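You operate a simulated robot arm through the tools that you are given. There is no shell and no other tool.

Carry out the task below with a simulated two-armed robot. There is one attempt and no reset: what you move stays moved.

TASK
Hold the green caddy on the top of the long desk steady with one hand and put the small blue coil in it with the other.

The check looks at the end state, three seconds after you hand in, the way a careful person would. Anything else that was tipped, shoved, dropped, spilled or broken makes it a failure.

THE ROBOT
Two 6-joint arms with two-finger parallel grippers on one trunk, on a base that moves. Base frame: it is fixed to the floor where the robot stands at the start and does not move with it; the origin is under the middle of the robot, x ahead of it, y to its left, z up. Lengths are in cm, angles in degrees, forces in N, time in s.
The left shoulder is at the start at [6, 18.7, 104.7], the right one opposite. With the tool pointing down near the work surface each hand reaches from about 26 to 62 cm from the robot's upright axis, wherever it stands, measured 20 degrees to its own side. Places, roughly: green caddy [425, -25, 75]; small blue coil (5x5x3 cm) [360, 40, 70]. Payload 1.57 kg a hand.
The TCP of each hand is the grasp point between the finger pads, 3 cm short of the fingertips. In the tool frame z runs along the fingers and y along their closing line. Largest opening 11 cm; finger width 2.4, thickness 1.2; the body of the gripper, 4.8 by 11.2 cm, starts 7.8 cm behind the TCP.
Orientation is that of the tool frame in the base frame, as a unit quaternion [w, x, y, z]. With the fingers straight down and closing along the base's y, the tool's x points along the base's -x, its y along +y and its z along -z.

THE INTERFACE
- The arms move only by the tool drive_tool. It takes "left_moves", "right_moves" or both (then of equal length, played together; a hand with none holds still); each is a list of rows, each a list of 7 numbers: the turn, a rotation vector about the base's x, y, z in units of 180 degrees (1.0 is 180 degrees), then the shift along the base's x, y, z in units of 500 mm (1.0 is 500 mm), then the opening in per cent of the stroke, from 0 (shut) to 100 (fully open). In form: [[rx, ry, rz, tx, ty, tz, gripper], ...]. A call has 1 to 20 rows; each row is the pose to reach, as a shift and turn from the pose commanded when the call began. A call with a number of a shift or a turn outside -1 to 1 is refused whole. A row lasts 0.2 s, in which the tool goes at most 5 cm and 8.6 degrees; a call with a longer step from one row to the next is refused whole, and so is a gripper value outside its range. A pose out of reach is approached as far as the arm can. The call stops where the force on the tool passes 40 N (or 10 N more than at its start, if that is more) or the arm is blocked; 0.2 s more then pass. Each finger travels about 15.3 cm/s and halts on what it meets, pressing with about 27 N; the grip force reading is that of the motor and also rises with nothing between the fingers. The clock runs only during rows and for 0.2 s after the last one: add rows that repeat a pose to give the fingers time. It gives the time, the measured TCP pose, the force on the tool (base axes), the opening and the grip force at its end, in the units of the frame above (readings bear some noise), with the torque about the TCP (base axes, N m) and any sound that the robot's microphone picked up.
- Cameras (640 x 400 px; columns grow to the right, rows downward): "scene" is now at [2.32, 0.64, 159.64]; the picture's right is [0.10, -0.99, 0.00], its down [-0.69, -0.07, -0.72] and it looks along [0.71, 0.07, -0.70] (base axes); focal length 256 px, centre (320, 200). "left" rides on the left gripper at [7, -1.6, -14.1] in its tool frame; the picture's right is [0.23, 0.97, 0.00], its down [-0.85, 0.20, -0.48] and it looks along [-0.47, 0.11, 0.88] (tool axes); focal length 222 px, centre (320, 200). "right" rides on the right gripper at [7, 1.6, -14.1] in its tool frame; the picture's right is [-0.23, 0.97, 0.00], its down [-0.86, -0.20, -0.48] and it looks along [-0.47, -0.11, 0.88] (tool axes); focal length 222 px, centre (320, 200). There is no depth. A picture from a camera that has moved, and an enlarged one, comes with that camera's place and axes in the base frame and with its lens.
- get_image(camera): a new picture of that camera. It takes no simulated time.
- raise_lower(by): slides the trunk up (or, below 0, down) by that many cm; the arms and the scene camera ride with it, the base frame stays. It gives what a move gives, with no picture.
- drive_base(legs): drives the robot by 1 to 6 legs, each [ahead, left, turn to the left] in cm, cm and degrees, along the robot's own axes; the way and the turn of a leg run together, so that a leg with both is an arc; at most 150 cm and 180 degrees a leg. The arms and the cameras ride along, it lands a little off, and it stops where it bumps. It gives what a move gives.
- turn_head(pan, tilt): turns the head with the scene camera to pan (to the left, within 86 degrees either way) and tilt (down, from -29 to 69), counted from straight ahead of the robot. It gives what a move gives.
- inspect(camera, box): a new picture of the part [left, top, right, bottom] of that camera's present view, enlarged. It takes no simulated time.
- sign_off(): hands the job in; it is judged then, once.

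Nothing tells you exact positions but the pictures and the camera data. Unless the task says otherwise, let go and move clear before handing in.

The tools are called after ">>>" as a command line: name --argument value ..., lists and objects as JSON in quotes. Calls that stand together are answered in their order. drive_tool: Moves the arms, as the interface text tells. Its arguments: {"type":"object","properties":{"left_moves":{"type":"array"},"right_moves":{"type":"array"}},"required":[]} The other tools are called the same way: raise_lower (by) moves the trunk up or down; drive_base (legs) drives the base; turn_head (pan, tilt) turns the head that bears the scene camera; get_image (camera) takes a picture; inspect (camera, box) takes an enlarged picture of a part of a camera's view; sign_off () hands the job in.

At the start:

```text
time: 0.0
left_eef_pos: [44.91, 16.11, 98.67]
left_orientation: [0.0, 0.0, 1.0, -0.001]
left_wrist_force: [0.0, -0.5, 0.7]
left_torque: [-0.03, 0.01, -0.07]
left_finger_gap: 11.0
left_grip_force: 0.0
right_eef_pos: [38.05, -13.99, 94.86]
right_orientation: [0.0, -0.001, 1.0, 0.0]
right_wrist_force: [-0.3, 0.6, 0.5]
right_torque: [0.02, 0.01, 0.0]
right_finger_gap: 10.99
right_grip_force: 0.0
trunk travel left (down, up): [-67.5, 31.5]
robot x, y, heading: [0.07, 0.24, -0.2]
head pan, tilt (commanded): [5.8, 44.3]
```

scene: 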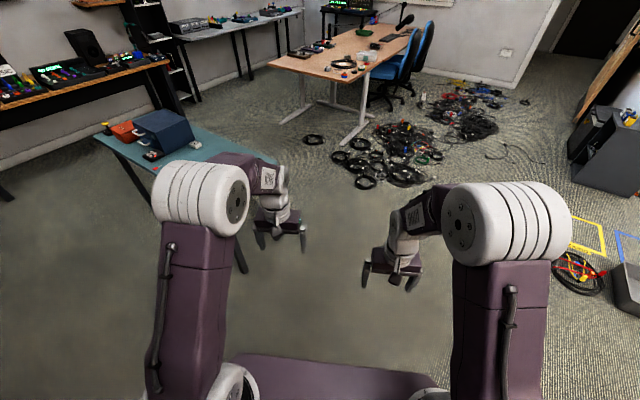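
right: 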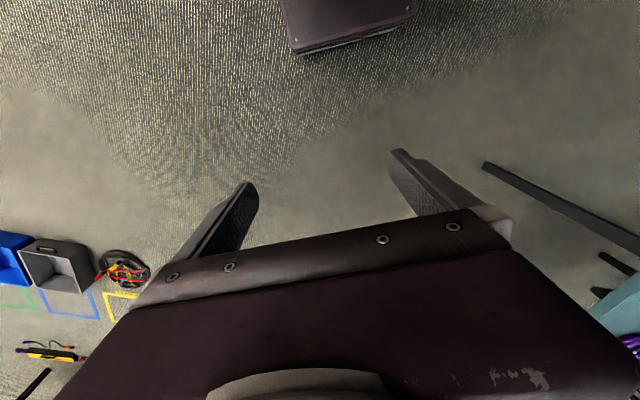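
left: 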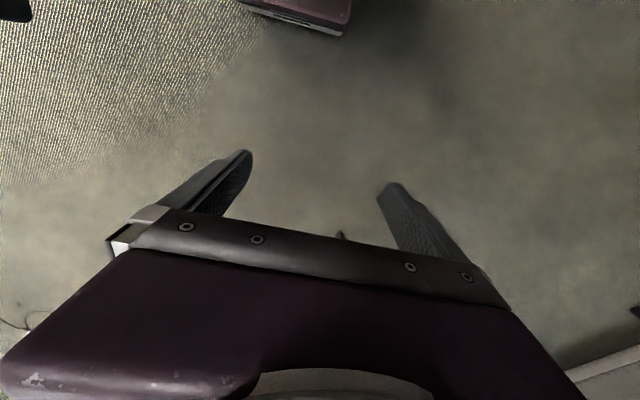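

I see a wooden long desk well ahead with items on it, a teal table to the left, and cable heaps on the floor ahead and to the right. I will look at the desk enlarged before planning a drive.

>>> inspect --camera "scene" --box '[250, 0, 450, 125]'

>>> inspect --camera "scene" --box '[90, 0, 410, 200]'

```text
3.20 times, centred on (350, 62) of scene
camera zoom: at [2.32, 0.64, 159.64], right [0.1, -0.99, 0.0], down [-0.69, -0.07, -0.72], along [0.71, 0.07, -0.7], focal length 818 px, centre (224, 640)
```

zoom: 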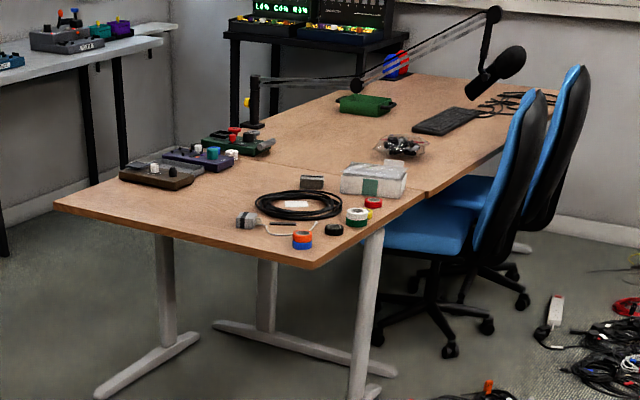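

```text
2.00 times, centred on (250, 100) of scene
camera zoom: at [2.32, 0.64, 159.64], right [0.1, -0.99, 0.0], down [-0.69, -0.07, -0.72], along [0.71, 0.07, -0.7], focal length 511 px, centre (460, 400)
```

zoom: 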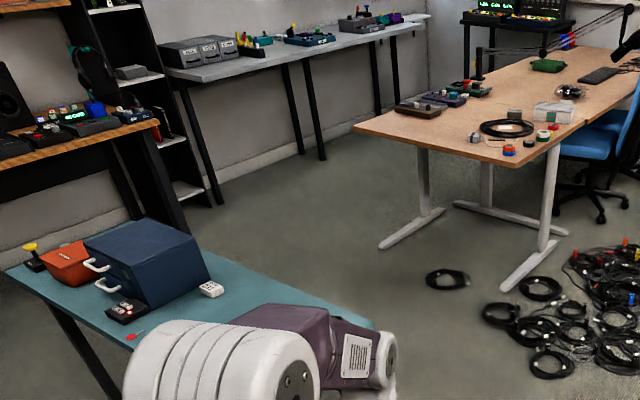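

The desk runs away from me, with the green caddy near its middle and a small bluish piece beside the purple box on its left edge. I will enlarge those areas more.

>>> inspect --camera "scene" --box '[285, 30, 349, 70]'

>>> inspect --camera "scene" --box '[335, 15, 399, 55]'

>>> inspect --camera "scene" --box '[318, 50, 382, 90]'

```text
10.00 times, centred on (317, 50) of scene
camera zoom: at [2.32, 0.64, 159.64], right [0.1, -0.99, 0.0], down [-0.69, -0.07, -0.72], along [0.71, 0.07, -0.7], focal length 2556 px, centre (350, 1700)
```

zoom: 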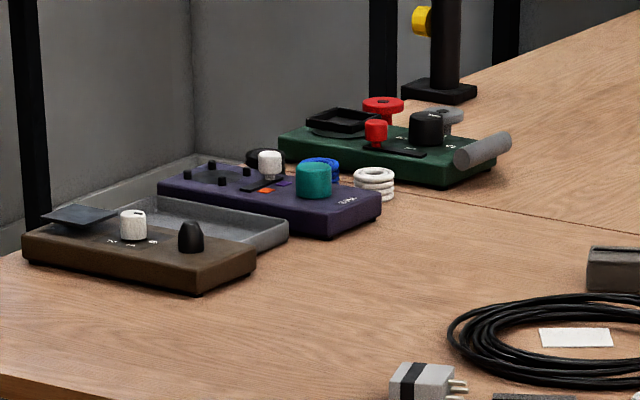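

```text
10.00 times, centred on (367, 35) of scene
camera zoom: at [2.32, 0.64, 159.64], right [0.1, -0.99, 0.0], down [-0.69, -0.07, -0.72], along [0.71, 0.07, -0.7], focal length 2556 px, centre (-150, 1850)
```

zoom: 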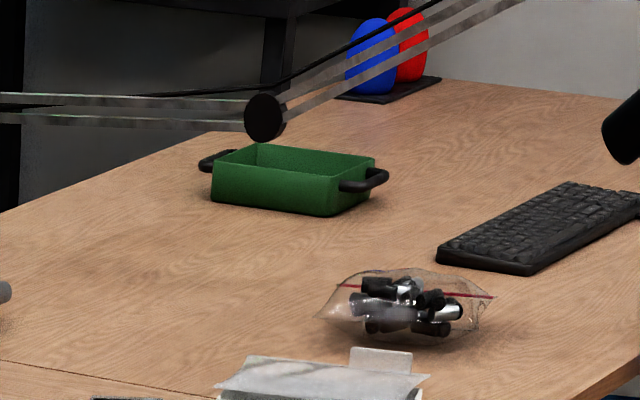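

```text
10.00 times, centred on (350, 70) of scene
camera zoom: at [2.32, 0.64, 159.64], right [0.1, -0.99, 0.0], down [-0.69, -0.07, -0.72], along [0.71, 0.07, -0.7], focal length 2556 px, centre (20, 1500)
```

zoom: 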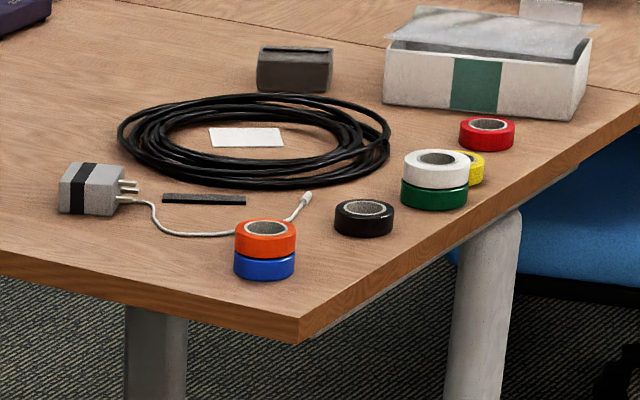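

The blue coil sits behind the purple pedal near the desk's left edge, around [370, 41], beside a white coil. The caddy is near [424, -20], with its handles pointing across the desk. Chairs block the desk's right side, so I will raise the trunk, drive forward between the teal table and the desk, and go round to the left side.

>>> raise_lower --by 20

>>> drive_base --legs '[[140, -8, 0]]'

>>> get_image --camera "scene"

```text
time: 2.2
left_eef_pos: [44.82, 16.12, 118.76]
left_orientation: [0.0, 0.0, 1.0, 0.0]
left_wrist_force: [0.4, -0.2, 0.2]
left_torque: [-0.03, -0.03, 0.0]
left_finger_gap: 10.97
left_grip_force: 0.0
right_eef_pos: [38.13, -14.04, 114.72]
right_orientation: [0.0, 0.0, 1.0, 0.0]
right_wrist_force: [-0.3, -0.2, -0.4]
right_torque: [0.0, 0.03, 0.0]
right_finger_gap: 11.01
right_grip_force: 0.0
trunk travel left (down, up): [-87.5, 11.5]
robot x, y, heading: [-0.1, -0.27, 0.0]
head pan, tilt (commanded): [5.8, 44.3]
```

```text
time: 9.3
left_eef_pos: [187.87, 4.61, 118.85]
left_orientation: [0.001, 0.014, 1.0, 0.0]
left_wrist_force: [-0.2, -1.0, -0.2]
left_torque: [0.03, 0.01, -0.01]
left_finger_gap: 11.0
left_grip_force: 0.1
right_eef_pos: [180.41, -25.33, 114.85]
right_orientation: [0.0, 0.014, 1.0, 0.0]
right_wrist_force: [0.0, -0.1, -0.6]
right_torque: [-0.04, -0.02, 0.0]
right_finger_gap: 11.01
right_grip_force: 0.0
trunk travel left (down, up): [-87.5, 11.5]
robot x, y, heading: [142.57, -10.4, -1.6]
head pan, tilt (commanded): [5.8, 44.3]
```

```text
taken
camera scene: at [144.97, -9.54, 179.64], right [0.07, -1.0, 0.0], down [-0.7, -0.05, -0.72], along [0.71, 0.05, -0.7], focal length 256 px, centre (320, 200)
```

scene: 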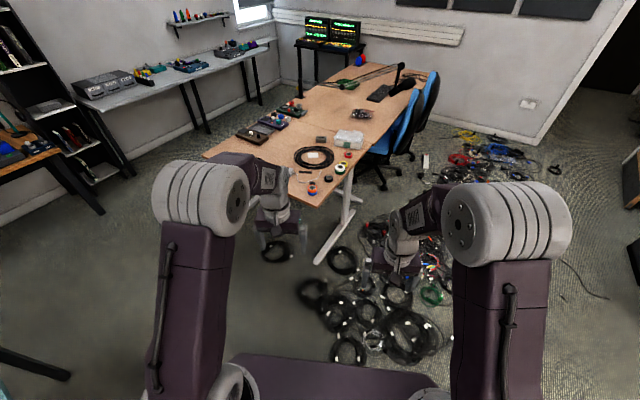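

The desk and the passage to its left are clear, and the cable heap lies just ahead of my base. I will enlarge the view of the target area to triangulate before driving left around the desk end.

>>> inspect --camera "scene" --box '[230, 70, 326, 130]'

>>> inspect --camera "scene" --box '[300, 50, 428, 130]'

>>> turn_head --pan 70 --tilt 35

>>> get_image --camera "scene"

```text
6.67 times, centred on (278, 100) of scene
camera zoom: at [144.97, -9.54, 179.64], right [0.07, -1.0, 0.0], down [-0.7, -0.05, -0.72], along [0.71, 0.05, -0.7], focal length 1704 px, centre (600, 867)
```

zoom: 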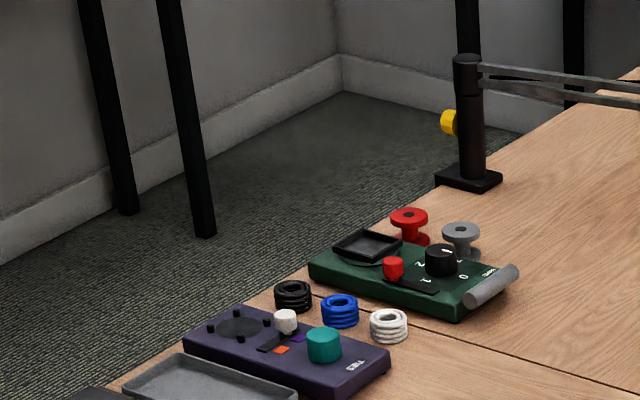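

```text
5.00 times, centred on (364, 90) of scene
camera zoom: at [144.97, -9.54, 179.64], right [0.07, -1.0, 0.0], down [-0.7, -0.05, -0.72], along [0.71, 0.05, -0.7], focal length 1278 px, centre (100, 750)
```

zoom: 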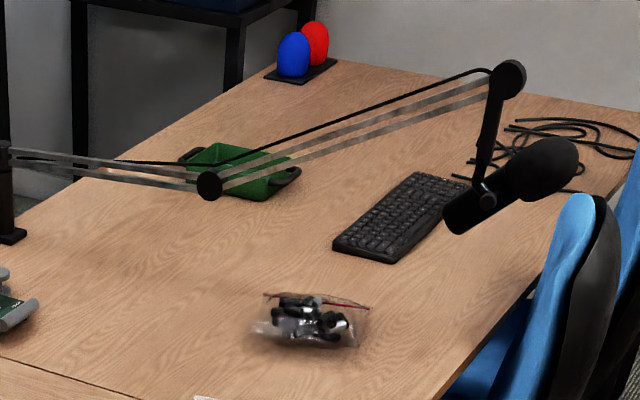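

```text
time: 10.6
left_eef_pos: [188.07, 4.74, 118.86]
left_orientation: [0.001, 0.014, 1.0, 0.0]
left_wrist_force: [-0.4, -0.6, 0.7]
left_torque: [-0.01, 0.03, 0.01]
left_finger_gap: 11.0
left_grip_force: 0.0
right_eef_pos: [180.44, -25.17, 114.76]
right_orientation: [-0.001, 0.014, 1.0, 0.0]
right_wrist_force: [0.6, -0.8, 0.2]
right_torque: [0.0, 0.03, 0.03]
right_finger_gap: 11.0
right_grip_force: 0.0
trunk travel left (down, up): [-87.5, 11.5]
robot x, y, heading: [142.76, -9.63, -1.6]
head pan, tilt (commanded): [70.0, 35.0]
```

```text
taken
camera scene: at [140.15, -1.96, 181.02], right [0.93, -0.37, 0.0], down [-0.21, -0.53, -0.82], along [0.3, 0.76, -0.57], focal length 256 px, centre (320, 200)
```

scene: 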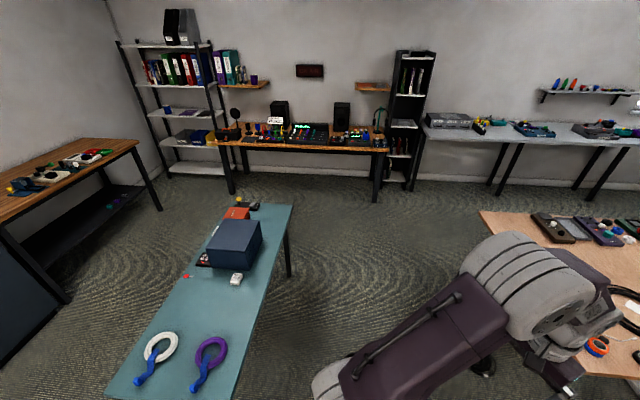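

The coils sit in a row (black, blue, white) between the purple and green pedals, with blue near [357, 40, 72]. The boom pole is near [396, 28], with its arm running across the desk at z≈93, and the caddy is near [428, -19]. I will go around the desk's near-left corner to its wall side in short legs.

>>> drive_base --legs '[[34, 36, 0], [0, 0, -28], [-3, 79, 0], [17, 67, 0]]'

>>> turn_head --pan -25 --tilt 40

>>> get_image --camera "scene"

```text
time: 22.1
left_eef_pos: [308.49, 134.19, 118.79]
left_orientation: [0.0, 0.265, 0.964, 0.0]
left_wrist_force: [-0.3, -0.6, -0.5]
left_torque: [0.02, 0.01, -0.01]
left_finger_gap: 11.0
left_grip_force: 0.1
right_eef_pos: [287.56, 111.76, 114.76]
right_orientation: [0.0, 0.263, 0.965, 0.001]
right_wrist_force: [-0.1, 0.3, 0.1]
right_torque: [-0.01, -0.04, 0.0]
right_finger_gap: 10.99
right_grip_force: 0.0
trunk travel left (down, up): [-87.5, 11.5]
robot x, y, heading: [261.96, 143.04, -30.8]
head pan, tilt (commanded): [70.0, 35.0]
```

```text
time: 23.9
left_eef_pos: [308.69, 134.23, 118.93]
left_orientation: [0.002, 0.265, 0.964, 0.0]
left_wrist_force: [-1.0, 0.2, 0.5]
left_torque: [-0.01, -0.03, -0.01]
left_finger_gap: 11.01
left_grip_force: 0.2
right_eef_pos: [287.51, 111.8, 114.84]
right_orientation: [0.0, 0.264, 0.965, 0.0]
right_wrist_force: [0.1, 0.1, 0.1]
right_torque: [-0.04, -0.01, 0.01]
right_finger_gap: 10.99
right_grip_force: 0.0
trunk travel left (down, up): [-87.5, 11.5]
robot x, y, heading: [262.0, 143.33, -30.8]
head pan, tilt (commanded): [-25.0, 40.0]
```

```text
taken
camera scene: at [261.75, 139.1, 180.26], right [-0.83, -0.56, 0.0], down [-0.36, 0.53, -0.77], along [0.43, -0.63, -0.64], focal length 256 px, centre (320, 200)
```

scene: 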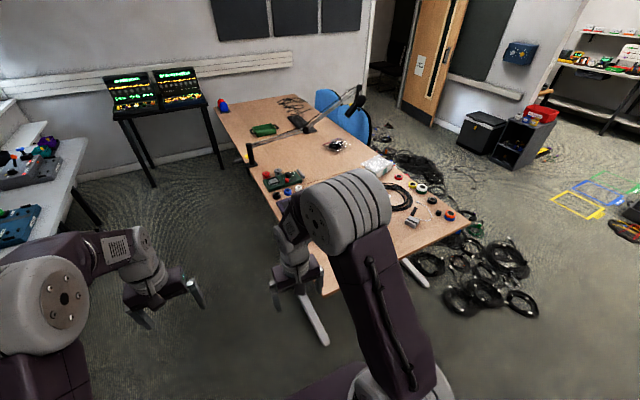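

I am now past the desk's near-left corner, with the wall table on my left. I will turn to face the desk's long side and slide along until the coil is ahead of my left hand.

>>> drive_base --legs '[[0, 0, -90], [-10, 60, 0], [-20, 60, 0]]'

>>> turn_head --pan 15 --tilt 45

>>> get_image --camera "scene"

```text
time: 34.3
left_eef_pos: [371.86, 60.3, 118.88]
left_orientation: [0.001, 0.868, 0.497, 0.001]
left_wrist_force: [-0.1, 0.1, 0.4]
left_torque: [-0.02, -0.02, 0.02]
left_finger_gap: 11.0
left_grip_force: 0.1
right_eef_pos: [349.39, 81.34, 114.66]
right_orientation: [0.002, 0.867, 0.498, 0.001]
right_wrist_force: [-0.3, -0.1, -0.2]
right_torque: [-0.01, -0.01, 0.04]
right_finger_gap: 11.01
right_grip_force: 0.1
trunk travel left (down, up): [-87.5, 11.5]
robot x, y, heading: [380.97, 106.89, -120.1]
head pan, tilt (commanded): [-25.0, 40.0]
```

```text
time: 35.4
left_eef_pos: [371.92, 60.22, 118.81]
left_orientation: [0.0, 0.868, 0.497, 0.0]
left_wrist_force: [-0.2, 0.1, -0.5]
left_torque: [0.0, -0.01, 0.02]
left_finger_gap: 10.99
left_grip_force: 0.1
right_eef_pos: [349.37, 81.24, 114.7]
right_orientation: [0.0, 0.868, 0.497, 0.0]
right_wrist_force: [-0.6, -0.5, 0.4]
right_torque: [0.01, 0.01, 0.01]
right_finger_gap: 10.99
right_grip_force: 0.1
trunk travel left (down, up): [-87.5, 11.5]
robot x, y, heading: [380.64, 106.64, -120.3]
head pan, tilt (commanded): [15.0, 45.0]
```

```text
taken
camera scene: at [381.79, 104.2, 179.54], right [-0.96, 0.27, 0.0], down [0.19, 0.68, -0.71], along [-0.19, -0.68, -0.71], focal length 256 px, centre (320, 200)
```

scene: 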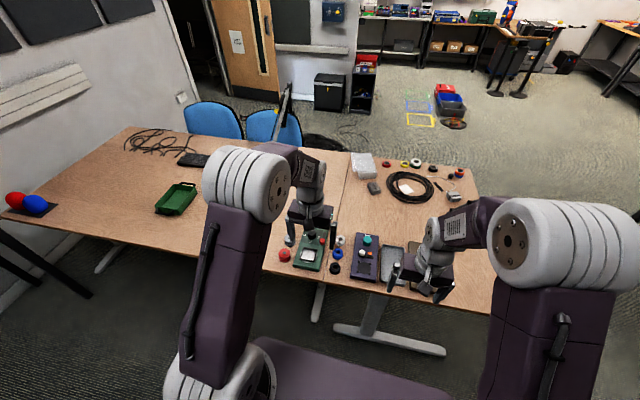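

I now face the desk from its wall side, with the coils just ahead and right of the left gripper. I will take enlarged views to measure the coil, caddy and desk edge.

>>> inspect --camera "scene" --box '[256, 210, 416, 310]'

>>> inspect --camera "scene" --box '[100, 120, 340, 270]'

>>> get_image --camera "left"

>>> get_image --camera "right"

```text
4.00 times, centred on (336, 260) of scene
camera zoom: at [381.79, 104.2, 179.54], right [-0.96, 0.27, 0.0], down [0.19, 0.68, -0.71], along [-0.19, -0.68, -0.71], focal length 1022 px, centre (256, -40)
```

zoom: 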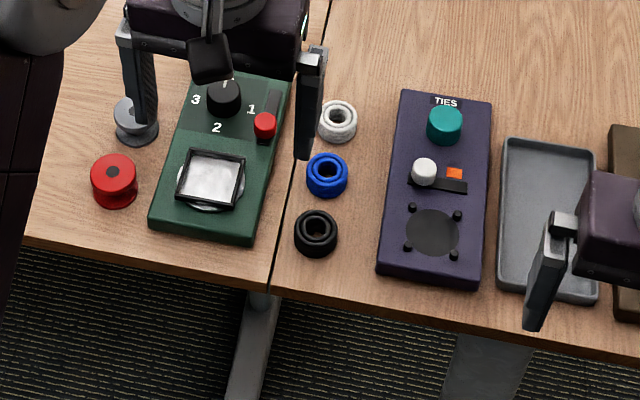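

```text
2.67 times, centred on (220, 195) of scene
camera zoom: at [381.79, 104.2, 179.54], right [-0.96, 0.27, 0.0], down [0.19, 0.68, -0.71], along [-0.19, -0.68, -0.71], focal length 682 px, centre (587, 213)
```

zoom: 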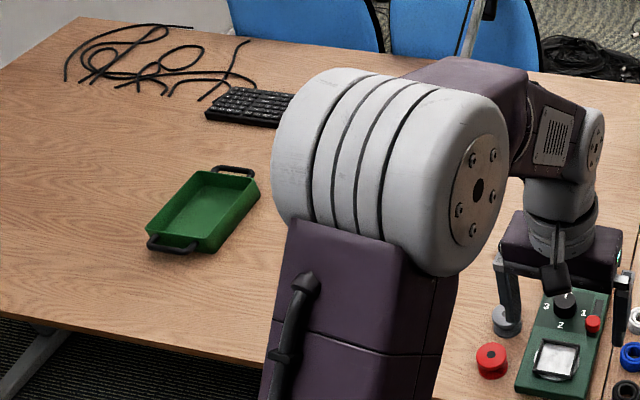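

```text
taken
camera left: at [374.03, 67.21, 132.96], right [0.95, -0.3, 0.0], down [-0.26, -0.84, 0.48], along [-0.14, -0.46, -0.88], focal length 222 px, centre (320, 200)
```

left: 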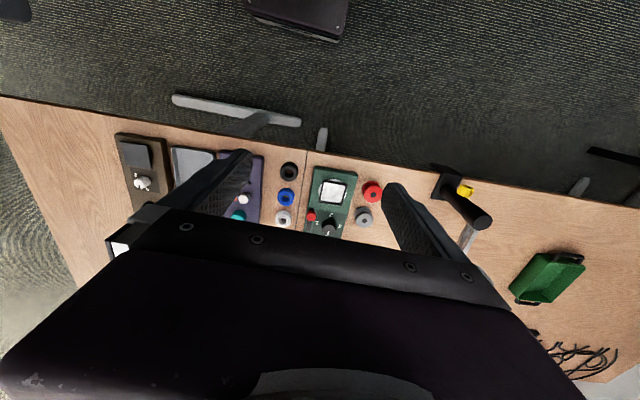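

```text
taken
camera right: at [354.37, 86.46, 128.96], right [0.72, -0.69, 0.0], down [-0.61, -0.64, 0.48], along [-0.33, -0.35, -0.88], focal length 222 px, centre (320, 200)
```

right: 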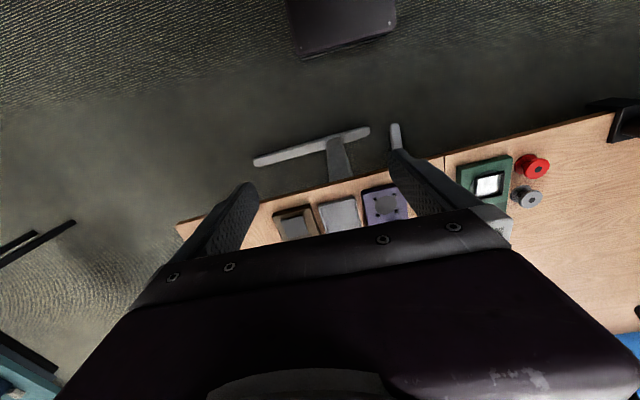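

From two cameras the blue coil is at [354.9, 39.8], mid-height z≈72.4, with the desk top at z≈71. The pedals are about 6.8 cm from its centre on each side, and its neighbour coils stand in line across the desk. I will drive in, lower the trunk, then check again.

>>> drive_base --legs '[[22, -6, 2.5]]'

>>> raise_lower --by -20

>>> get_image --camera "scene"

>>> get_image --camera "left"

```text
time: 37.1
left_eef_pos: [357.87, 43.72, 118.99]
left_orientation: [0.001, 0.858, 0.514, -0.002]
left_wrist_force: [0.2, 1.1, 0.1]
left_torque: [-0.05, 0.05, 0.01]
left_finger_gap: 10.99
left_grip_force: 0.1
right_eef_pos: [334.65, 63.8, 114.83]
right_orientation: [0.001, 0.858, 0.514, -0.001]
right_wrist_force: [0.0, -0.1, 0.6]
right_torque: [-0.06, 0.02, -0.03]
right_finger_gap: 11.02
right_grip_force: 0.1
trunk travel left (down, up): [-87.5, 11.5]
robot x, y, heading: [364.87, 90.75, -118.4]
head pan, tilt (commanded): [15.0, 45.0]
```

```text
time: 39.3
left_eef_pos: [357.83, 43.55, 98.93]
left_orientation: [0.0, 0.858, 0.514, -0.001]
left_wrist_force: [-0.7, -0.5, 0.1]
left_torque: [0.02, 0.02, 0.02]
left_finger_gap: 10.98
left_grip_force: 0.1
right_eef_pos: [334.55, 63.64, 94.76]
right_orientation: [-0.001, 0.858, 0.514, 0.0]
right_wrist_force: [-0.2, -0.3, -0.5]
right_torque: [-0.02, 0.01, 0.0]
right_finger_gap: 11.0
right_grip_force: 0.0
trunk travel left (down, up): [-67.5, 31.5]
robot x, y, heading: [365.02, 90.78, -117.9]
head pan, tilt (commanded): [15.0, 45.0]
```

```text
taken
camera scene: at [365.98, 87.8, 159.54], right [-0.97, 0.23, 0.0], down [0.16, 0.69, -0.71], along [-0.16, -0.69, -0.71], focal length 256 px, centre (320, 200)
```

scene: 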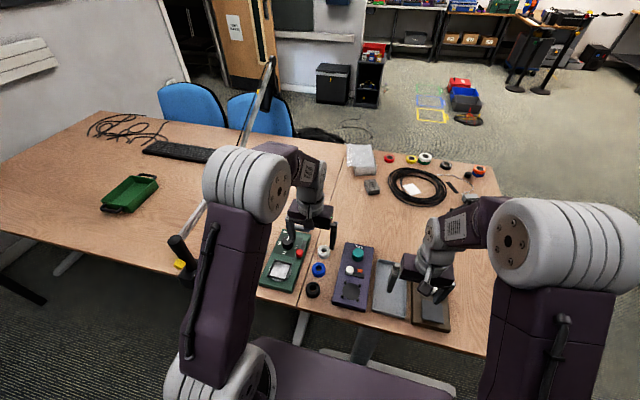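

```text
taken
camera left: at [359.67, 50.54, 112.97], right [0.97, -0.26, 0.0], down [-0.23, -0.85, 0.48], along [-0.12, -0.46, -0.88], focal length 222 px, centre (320, 200)
```

left: 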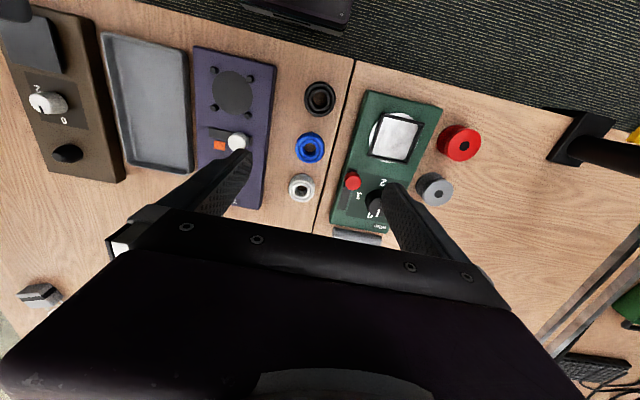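

The left camera shows the blue coil clear of its neighbours, and I place it near [355, 40.4]. I will refine this with an enlarged view.

>>> inspect --camera "left" --box '[240, 60, 400, 160]'

>>> inspect --camera "scene" --box '[256, 220, 384, 300]'

>>> inspect --camera "scene" --box '[80, 130, 240, 290]'

```text
4.00 times, centred on (320, 110) of left
camera zoom: at [359.67, 50.54, 112.97], right [0.97, -0.26, 0.0], down [-0.23, -0.85, 0.48], along [-0.12, -0.46, -0.88], focal length 888 px, centre (320, 560)
```

zoom: 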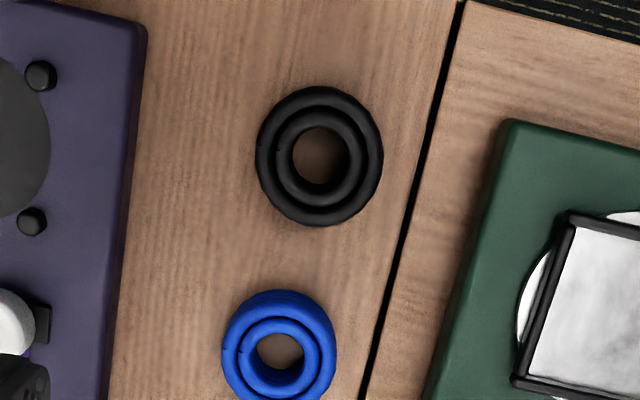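

```text
5.00 times, centred on (320, 260) of scene
camera zoom: at [365.98, 87.8, 159.54], right [-0.97, 0.23, 0.0], down [0.16, 0.69, -0.71], along [-0.16, -0.69, -0.71], focal length 1278 px, centre (320, -100)
```

zoom: 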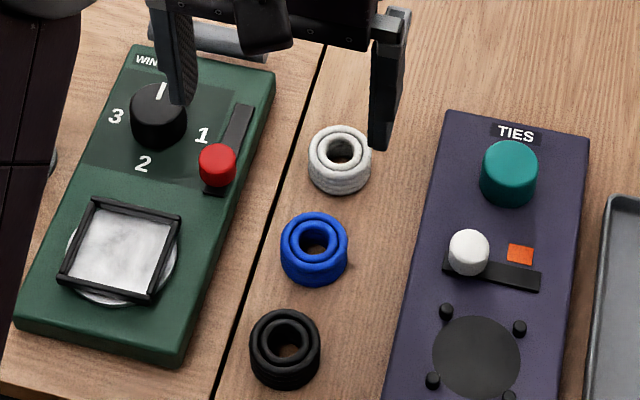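

```text
2.50 times, centred on (160, 210) of scene
camera zoom: at [365.98, 87.8, 159.54], right [-0.97, 0.23, 0.0], down [0.16, 0.69, -0.71], along [-0.16, -0.69, -0.71], focal length 639 px, centre (720, 175)
```

zoom: 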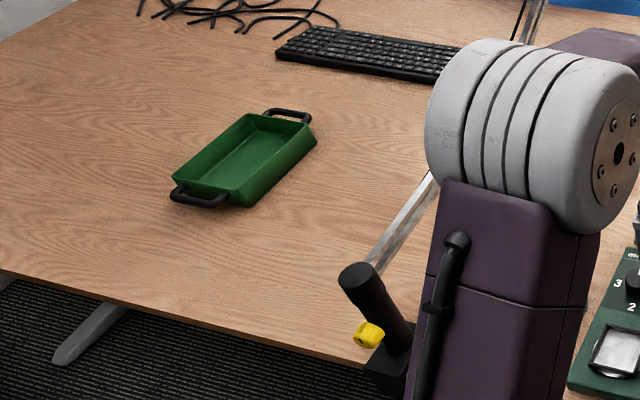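

The coil's centre is near [355.15, 40.3], about 5.2 cm across. I will bring the left hand above it with the fingers opened to 8 cm, then look again before descending.

>>> drive_tool --left_moves '[[0, 0, 0, -0.0268, -0.0325, 0, 90], [0, 0, 0, -0.0536, -0.065, 0, 80], [0, 0, 0, -0.0536, -0.065, -0.08, 73], [0, 0, 0, -0.0536, -0.065, -0.16, 73], [0, 0, 0, -0.0536, -0.065, -0.22, 73], [0, 0, 0, -0.0536, -0.065, -0.24, 73], [0, 0, 0, -0.0536, -0.065, -0.24, 73]]'

>>> get_image --camera "left"

>>> inspect --camera "scene" --box '[256, 220, 384, 300]'

```text
time: 40.9
left_eef_pos: [355.08, 40.3, 86.9]
left_orientation: [0.0, 0.858, 0.513, -0.001]
left_wrist_force: [-0.1, -0.2, -1.4]
left_torque: [0.0, 0.06, 0.01]
left_finger_gap: 8.03
left_grip_force: 0.0
right_eef_pos: [334.46, 63.69, 94.83]
right_orientation: [0.0, 0.858, 0.514, 0.0]
right_wrist_force: [-0.4, -0.7, 0.1]
right_torque: [-0.02, 0.0, -0.01]
right_finger_gap: 11.01
right_grip_force: 0.1
trunk travel left (down, up): [-67.5, 31.5]
robot x, y, heading: [364.87, 90.44, -118.3]
head pan, tilt (commanded): [15.0, 45.0]
```

```text
taken
camera left: at [357.07, 47.37, 100.99], right [0.97, -0.26, 0.0], down [-0.23, -0.85, 0.48], along [-0.12, -0.46, -0.88], focal length 222 px, centre (320, 200)
```

left: 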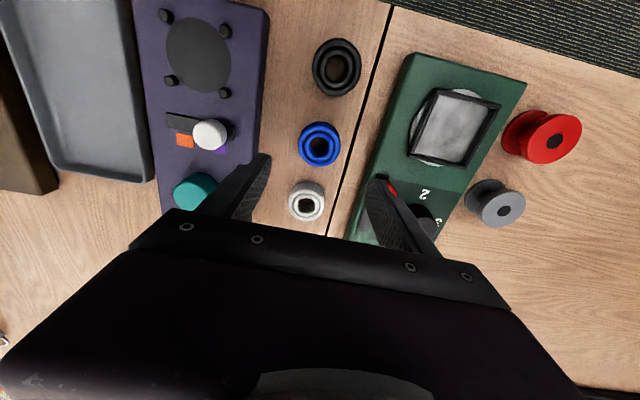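

```text
5.00 times, centred on (320, 260) of scene
camera zoom: at [365.96, 87.79, 159.54], right [-0.97, 0.23, 0.0], down [0.16, 0.69, -0.71], along [-0.16, -0.69, -0.71], focal length 1278 px, centre (320, -100)
```

zoom: 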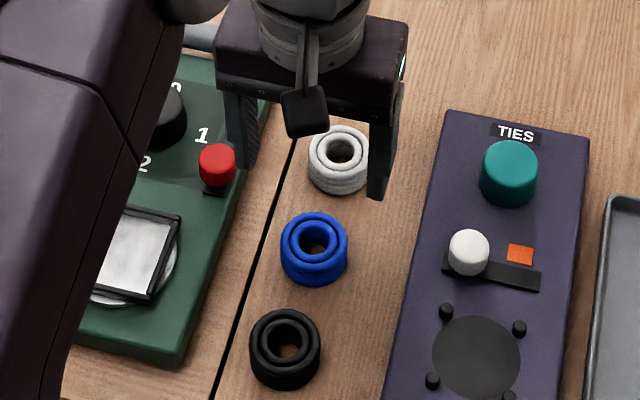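

The coil is centred between the fingers in the left view, and both fingers clear the pedals. I will descend to z≈75 without closing, then check.

>>> drive_tool --left_moves '[[0, 0, 0, -0.001, -0.003, -0.06, 73], [0, 0, 0, -0.001, -0.003, -0.12, 73], [0, 0, 0, -0.001, -0.003, -0.17, 73], [0, 0, 0, -0.001, -0.003, -0.21, 73], [0, 0, 0, -0.001, -0.003, -0.238, 73], [0, 0, 0, -0.001, -0.003, -0.238, 73]]'

>>> get_image --camera "left"

>>> inspect --camera "scene" --box '[256, 220, 384, 300]'

```text
time: 42.0
left_eef_pos: [355.2, 40.15, 76.08]
left_orientation: [0.0, 0.858, 0.514, 0.0]
left_wrist_force: [4.7, 9.5, 20.5]
left_torque: [0.52, 0.76, -0.26]
left_finger_gap: 8.07
left_grip_force: 0.3
right_eef_pos: [334.59, 63.78, 94.85]
right_orientation: [0.001, 0.858, 0.514, -0.001]
right_wrist_force: [0.1, -0.3, -0.2]
right_torque: [-0.03, 0.01, 0.03]
right_finger_gap: 11.02
right_grip_force: 0.0
trunk travel left (down, up): [-67.5, 31.5]
robot x, y, heading: [364.92, 90.62, -118.0]
head pan, tilt (commanded): [15.0, 45.0]
stopped in row 5 (left hand): the force on the tool passed its limit at 54 N (the readings are from after the stop); the commanded pose is now the measured one
```

```text
taken
camera left: at [356.98, 47.22, 90.12], right [0.97, -0.26, 0.0], down [-0.23, -0.85, 0.48], along [-0.12, -0.46, -0.88], focal length 222 px, centre (320, 200)
```

left: 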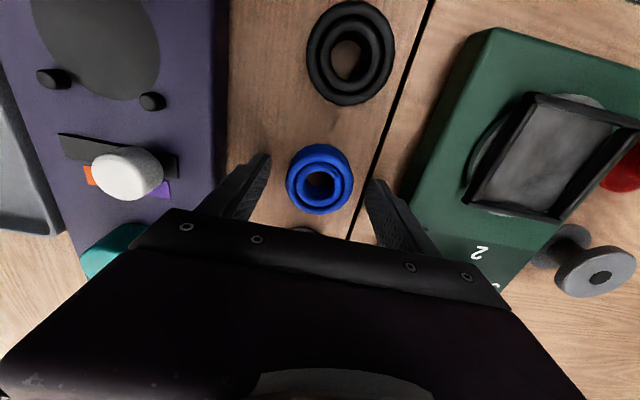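

```text
5.00 times, centred on (320, 260) of scene
camera zoom: at [366.06, 88.02, 159.55], right [-0.97, 0.23, 0.0], down [0.16, 0.69, -0.71], along [-0.16, -0.69, -0.71], focal length 1278 px, centre (320, -100)
```

zoom: 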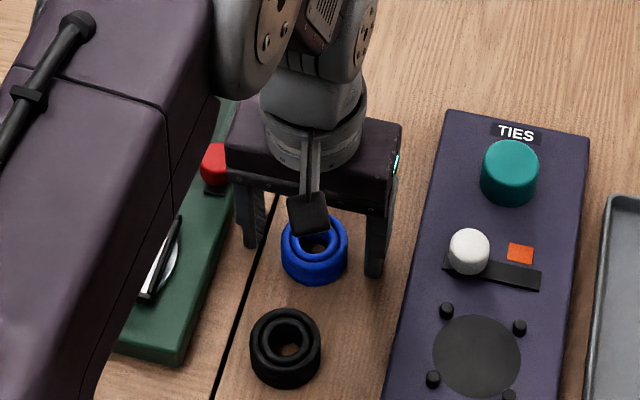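

The stop came from a fingertip touching the desk, so the desk top is really at z≈73.1 and the coil spans about z 73–76. The coil sits centred between the fingers, so I will lift 3 mm to unload and close on it.

>>> drive_tool --left_moves '[[0, 0, 0, 0, 0, 0.006, 73], [0, 0, 0, 0, 0, 0.006, 60], [0, 0, 0, 0, 0, 0.006, 45], [0, 0, 0, 0, 0, 0.006, 30], [0, 0, 0, 0, 0, 0.006, 20], [0, 0, 0, 0, 0, 0.006, 20]]'

>>> get_image --camera "left"

>>> inspect --camera "scene" --box '[256, 220, 384, 300]'

```text
time: 43.4
left_eef_pos: [355.14, 40.04, 76.09]
left_orientation: [0.002, 0.858, 0.514, -0.001]
left_wrist_force: [-1.0, 0.8, 1.4]
left_torque: [0.06, 0.05, -0.01]
left_finger_gap: 4.88
left_grip_force: 26.7
right_eef_pos: [334.48, 63.53, 94.75]
right_orientation: [0.0, 0.857, 0.515, 0.0]
right_wrist_force: [-0.4, 0.0, 0.6]
right_torque: [-0.01, 0.01, 0.03]
right_finger_gap: 10.98
right_grip_force: 0.0
trunk travel left (down, up): [-67.5, 31.5]
robot x, y, heading: [365.22, 90.74, -118.3]
head pan, tilt (commanded): [15.0, 45.0]
```

```text
taken
camera left: at [356.93, 47.1, 90.29], right [0.97, -0.26, 0.0], down [-0.23, -0.85, 0.48], along [-0.12, -0.46, -0.88], focal length 222 px, centre (320, 200)
```

left: 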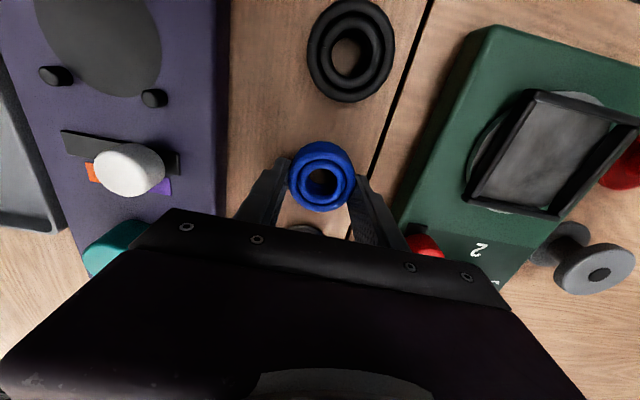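

```text
5.00 times, centred on (320, 260) of scene
camera zoom: at [365.97, 87.8, 159.54], right [-0.97, 0.23, 0.0], down [0.16, 0.69, -0.71], along [-0.16, -0.69, -0.71], focal length 1278 px, centre (320, -100)
```

zoom: 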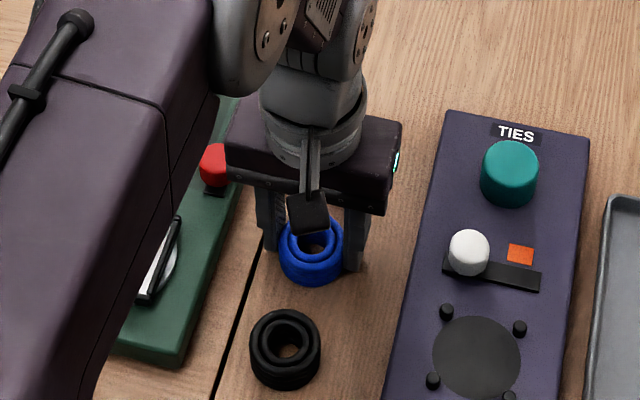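

The fingers closed to 4.9 cm on the coil with a firm grip. I will lift it straight up and check.

>>> drive_tool --left_moves '[[0, 0, 0, 0, 0, 0.03, 20], [0, 0, 0, 0, 0, 0.08, 20], [0, 0, 0, 0, 0, 0.14, 20], [0, 0, 0, 0, 0, 0.2, 20], [0, 0, 0, 0, 0, 0.27, 20], [0, 0, 0, 0, 0, 0.34, 20], [0, 0, 0, 0, 0, 0.4, 20], [0, 0, 0, 0, 0, 0.44, 20], [0, 0, 0, 0, 0, 0.44, 20]]'

>>> get_image --camera "left"

>>> get_image --camera "scene"

```text
time: 45.4
left_eef_pos: [354.97, 40.08, 98.07]
left_orientation: [0.0, 0.858, 0.513, -0.001]
left_wrist_force: [0.9, 0.2, -0.3]
left_torque: [0.0, 0.04, 0.01]
left_finger_gap: 4.88
left_grip_force: 26.8
right_eef_pos: [334.5, 63.62, 94.75]
right_orientation: [0.0, 0.857, 0.515, 0.0]
right_wrist_force: [0.2, -0.4, -0.2]
right_torque: [0.01, 0.01, -0.04]
right_finger_gap: 11.01
right_grip_force: 0.1
trunk travel left (down, up): [-67.5, 31.5]
robot x, y, heading: [364.81, 90.68, -117.8]
head pan, tilt (commanded): [15.0, 45.0]
```

```text
taken
camera left: at [356.86, 47.05, 112.27], right [0.97, -0.26, 0.0], down [-0.23, -0.85, 0.48], along [-0.12, -0.46, -0.88], focal length 222 px, centre (320, 200)
```

left: 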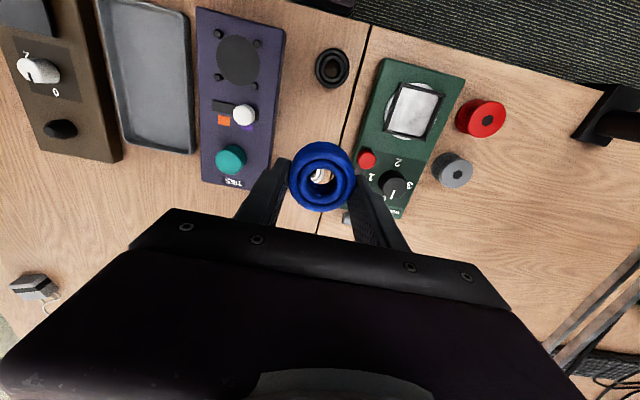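

```text
taken
camera scene: at [365.95, 87.73, 159.54], right [-0.97, 0.23, 0.0], down [0.16, 0.69, -0.71], along [-0.16, -0.69, -0.71], focal length 256 px, centre (320, 200)
```

scene: 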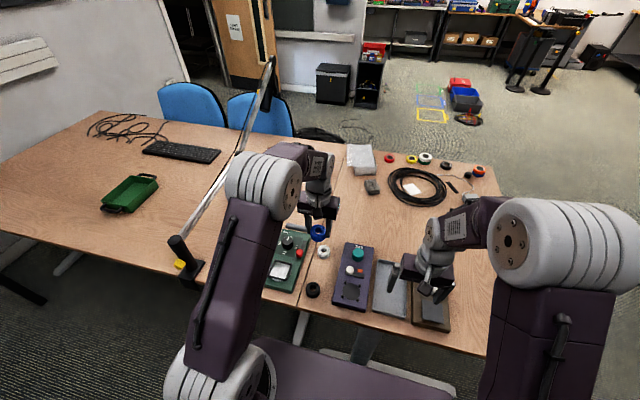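

The coil is firmly in the left hand and its neighbours did not move. Next I will raise the trunk, back away from the desk, slide left past the boom pole to the caddy, and look again.

>>> raise_lower --by 18

>>> drive_base --legs '[[-25, 0, 0], [0, 104, 0]]'

>>> turn_head --pan 0 --tilt 45

>>> get_image --camera "scene"

>>> get_image --camera "left"

>>> get_image --camera "right"

```text
time: 47.4
left_eef_pos: [355.01, 39.98, 116.1]
left_orientation: [0.0, 0.858, 0.513, 0.0]
left_wrist_force: [-0.3, -0.5, -0.2]
left_torque: [0.01, 0.01, 0.0]
left_finger_gap: 4.88
left_grip_force: 26.6
right_eef_pos: [334.61, 63.6, 112.8]
right_orientation: [0.0, 0.858, 0.514, 0.0]
right_wrist_force: [0.3, 0.0, -0.7]
right_torque: [-0.02, 0.04, 0.03]
right_finger_gap: 11.02
right_grip_force: 0.1
trunk travel left (down, up): [-85.5, 13.5]
robot x, y, heading: [364.84, 90.68, -118.3]
head pan, tilt (commanded): [15.0, 45.0]
```

```text
time: 54.3
left_eef_pos: [460.49, 12.9, 116.11]
left_orientation: [0.0, 0.855, 0.519, 0.0]
left_wrist_force: [0.1, -0.1, -0.6]
left_torque: [0.01, -0.01, 0.0]
left_finger_gap: 4.87
left_grip_force: 27.3
right_eef_pos: [439.77, 36.09, 112.85]
right_orientation: [0.0, 0.855, 0.519, 0.0]
right_wrist_force: [-0.5, 0.0, 0.0]
right_torque: [0.02, 0.0, 0.01]
right_finger_gap: 11.0
right_grip_force: 0.1
trunk travel left (down, up): [-85.5, 13.5]
robot x, y, heading: [469.83, 63.38, -117.3]
head pan, tilt (commanded): [15.0, 45.0]
```

```text
time: 55.1
left_eef_pos: [460.67, 12.82, 116.07]
left_orientation: [0.0, 0.855, 0.519, 0.0]
left_wrist_force: [0.2, 0.3, -0.8]
left_torque: [0.0, -0.02, 0.03]
left_finger_gap: 4.87
left_grip_force: 27.1
right_eef_pos: [439.87, 35.98, 112.7]
right_orientation: [0.0, 0.855, 0.519, 0.0]
right_wrist_force: [0.4, -0.2, 0.0]
right_torque: [0.0, -0.02, 0.01]
right_finger_gap: 11.0
right_grip_force: 0.1
trunk travel left (down, up): [-85.5, 13.5]
robot x, y, heading: [469.69, 63.81, -117.8]
head pan, tilt (commanded): [0.0, 45.0]
```

```text
taken
camera scene: at [469.08, 61.34, 177.54], right [-0.89, 0.46, 0.0], down [0.33, 0.63, -0.71], along [-0.33, -0.63, -0.71], focal length 256 px, centre (320, 200)
```

scene: 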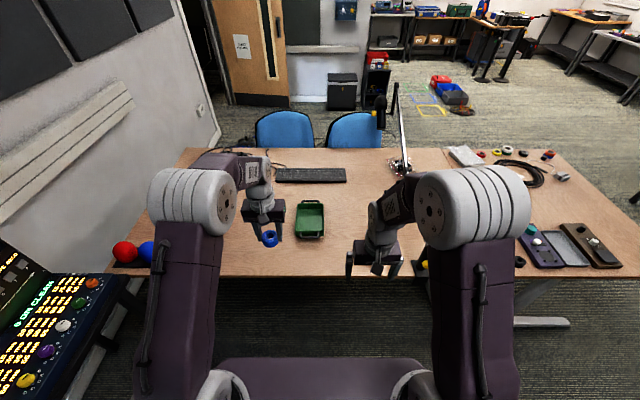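

```text
taken
camera left: at [462.47, 19.82, 130.24], right [0.97, -0.25, 0.0], down [-0.22, -0.85, 0.48], along [-0.12, -0.46, -0.88], focal length 222 px, centre (320, 200)
```

left: 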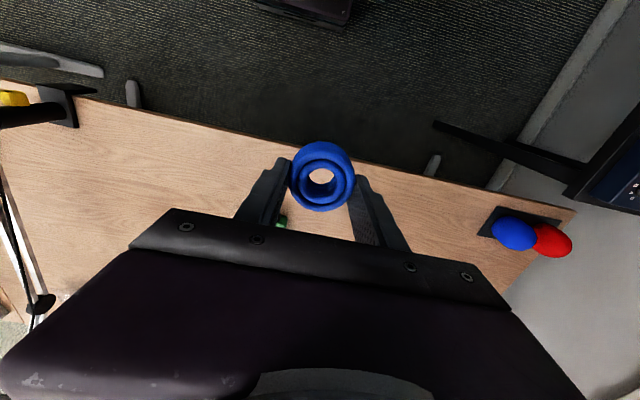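

```text
taken
camera right: at [444.58, 41.51, 126.96], right [0.76, -0.65, 0.0], down [-0.57, -0.67, 0.48], along [-0.31, -0.36, -0.88], focal length 222 px, centre (320, 200)
```

right: 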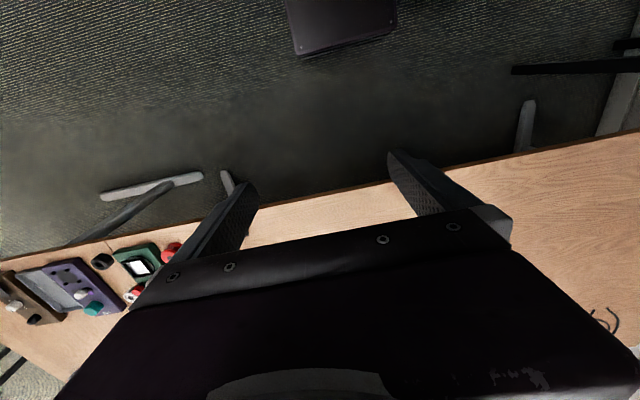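

The caddy is now nearly straight ahead, just left of centre, and the path to it is free. The boom pole is off to my right. I will enlarge the caddy to measure it.

>>> inspect --camera "scene" --box '[270, 180, 350, 260]'

>>> inspect --camera "scene" --box '[220, 140, 460, 290]'

```text
5.00 times, centred on (310, 220) of scene
camera zoom: at [469.08, 61.34, 177.54], right [-0.89, 0.46, 0.0], down [0.33, 0.63, -0.71], along [-0.33, -0.63, -0.71], focal length 1278 px, centre (370, 100)
```

zoom: 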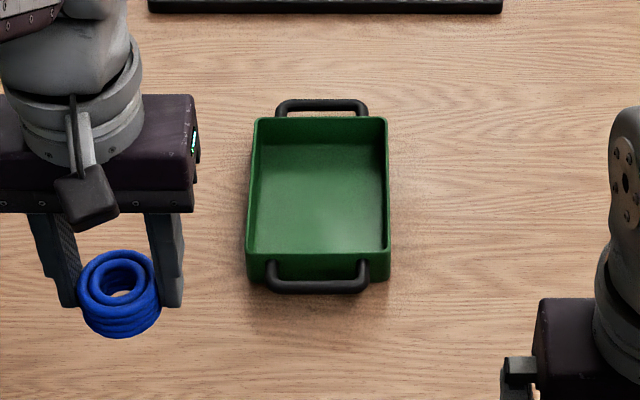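

```text
2.67 times, centred on (340, 215) of scene
camera zoom: at [469.08, 61.34, 177.54], right [-0.89, 0.46, 0.0], down [0.33, 0.63, -0.71], along [-0.33, -0.63, -0.71], focal length 682 px, centre (267, 160)
```

zoom: 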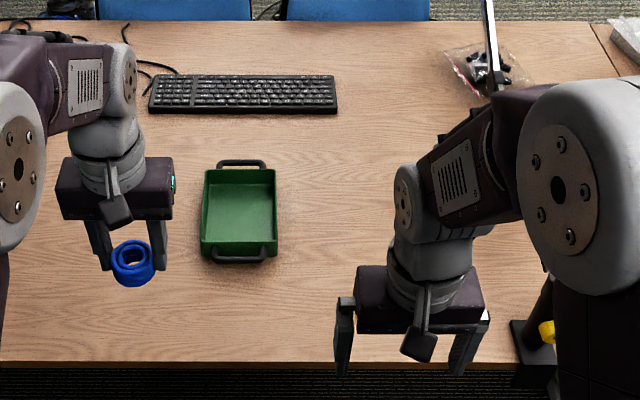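

The caddy measures about 14 x 18.5 x 5 cm, its near wall 21 cm inside the desk edge, and its centre about 5 cm left of my axis. My plan is to grip its right wall with the right hand near its near end, then lower the coil into the far-left part with the left hand. I will first drive closer in two steps, checking the trunk's clearance to the desk edge.

>>> drive_base --legs '[[30, 0, 0]]'

>>> turn_head --pan 0 --tilt 69

>>> get_image --camera "scene"

>>> get_image --camera "right"

>>> get_image --camera "left"

```text
time: 57.1
left_eef_pos: [446.94, -13.26, 116.25]
left_orientation: [0.001, 0.855, 0.519, -0.001]
left_wrist_force: [0.0, 1.2, -0.4]
left_torque: [-0.05, -0.01, 0.03]
left_finger_gap: 4.85
left_grip_force: 27.1
right_eef_pos: [426.21, 9.94, 112.87]
right_orientation: [0.0, 0.854, 0.52, 0.0]
right_wrist_force: [-0.2, 0.1, 0.2]
right_torque: [0.0, 0.0, -0.02]
right_finger_gap: 10.99
right_grip_force: 0.0
trunk travel left (down, up): [-85.5, 13.5]
robot x, y, heading: [456.46, 37.09, -117.4]
head pan, tilt (commanded): [0.0, 45.0]
```

```text
time: 58.0
left_eef_pos: [446.86, -13.52, 116.1]
left_orientation: [0.0, 0.855, 0.519, 0.0]
left_wrist_force: [-0.7, 0.5, 0.2]
left_torque: [0.01, 0.0, 0.0]
left_finger_gap: 4.88
left_grip_force: 27.2
right_eef_pos: [426.03, 9.61, 112.81]
right_orientation: [0.0, 0.854, 0.519, 0.0]
right_wrist_force: [1.1, -0.7, 0.2]
right_torque: [0.03, -0.02, 0.01]
right_finger_gap: 11.01
right_grip_force: 0.1
trunk travel left (down, up): [-85.5, 13.5]
robot x, y, heading: [455.67, 37.0, -117.6]
head pan, tilt (commanded): [0.0, 68.8]
```

```text
taken
camera scene: at [456.45, 37.14, 174.66], right [-0.89, 0.46, 0.0], down [0.43, 0.83, -0.36], along [-0.17, -0.32, -0.93], focal length 256 px, centre (320, 200)
```

scene: 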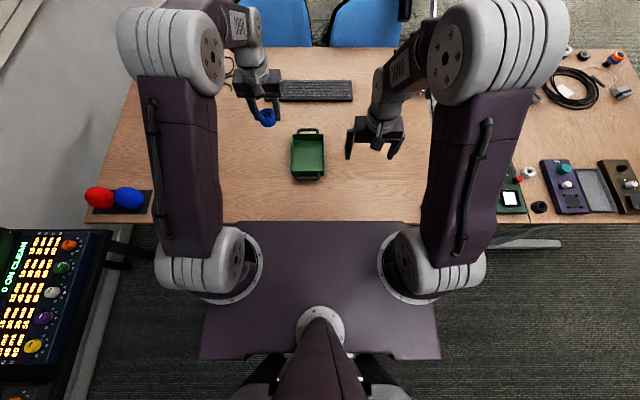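

```text
taken
camera right: at [430.79, 15.11, 126.94], right [0.76, -0.65, 0.0], down [-0.57, -0.67, 0.48], along [-0.31, -0.36, -0.88], focal length 222 px, centre (320, 200)
```

right: 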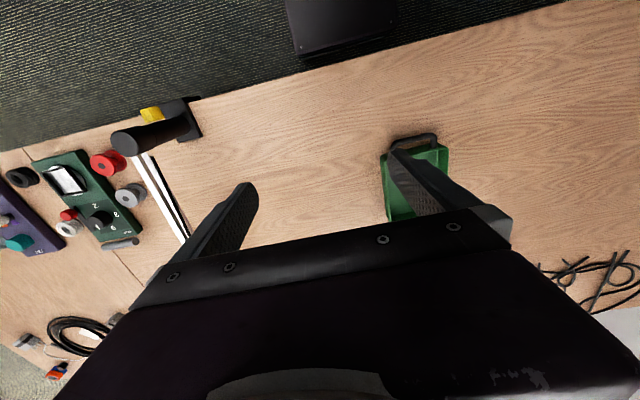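

```text
taken
camera left: at [448.65, -6.6, 130.22], right [0.97, -0.25, 0.0], down [-0.22, -0.85, 0.48], along [-0.12, -0.46, -0.88], focal length 222 px, centre (320, 200)
```

left: 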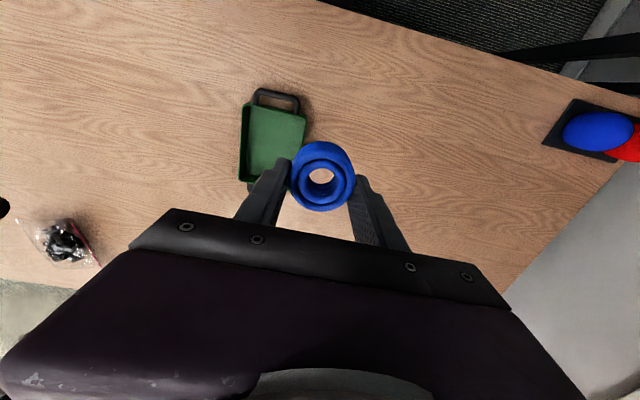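

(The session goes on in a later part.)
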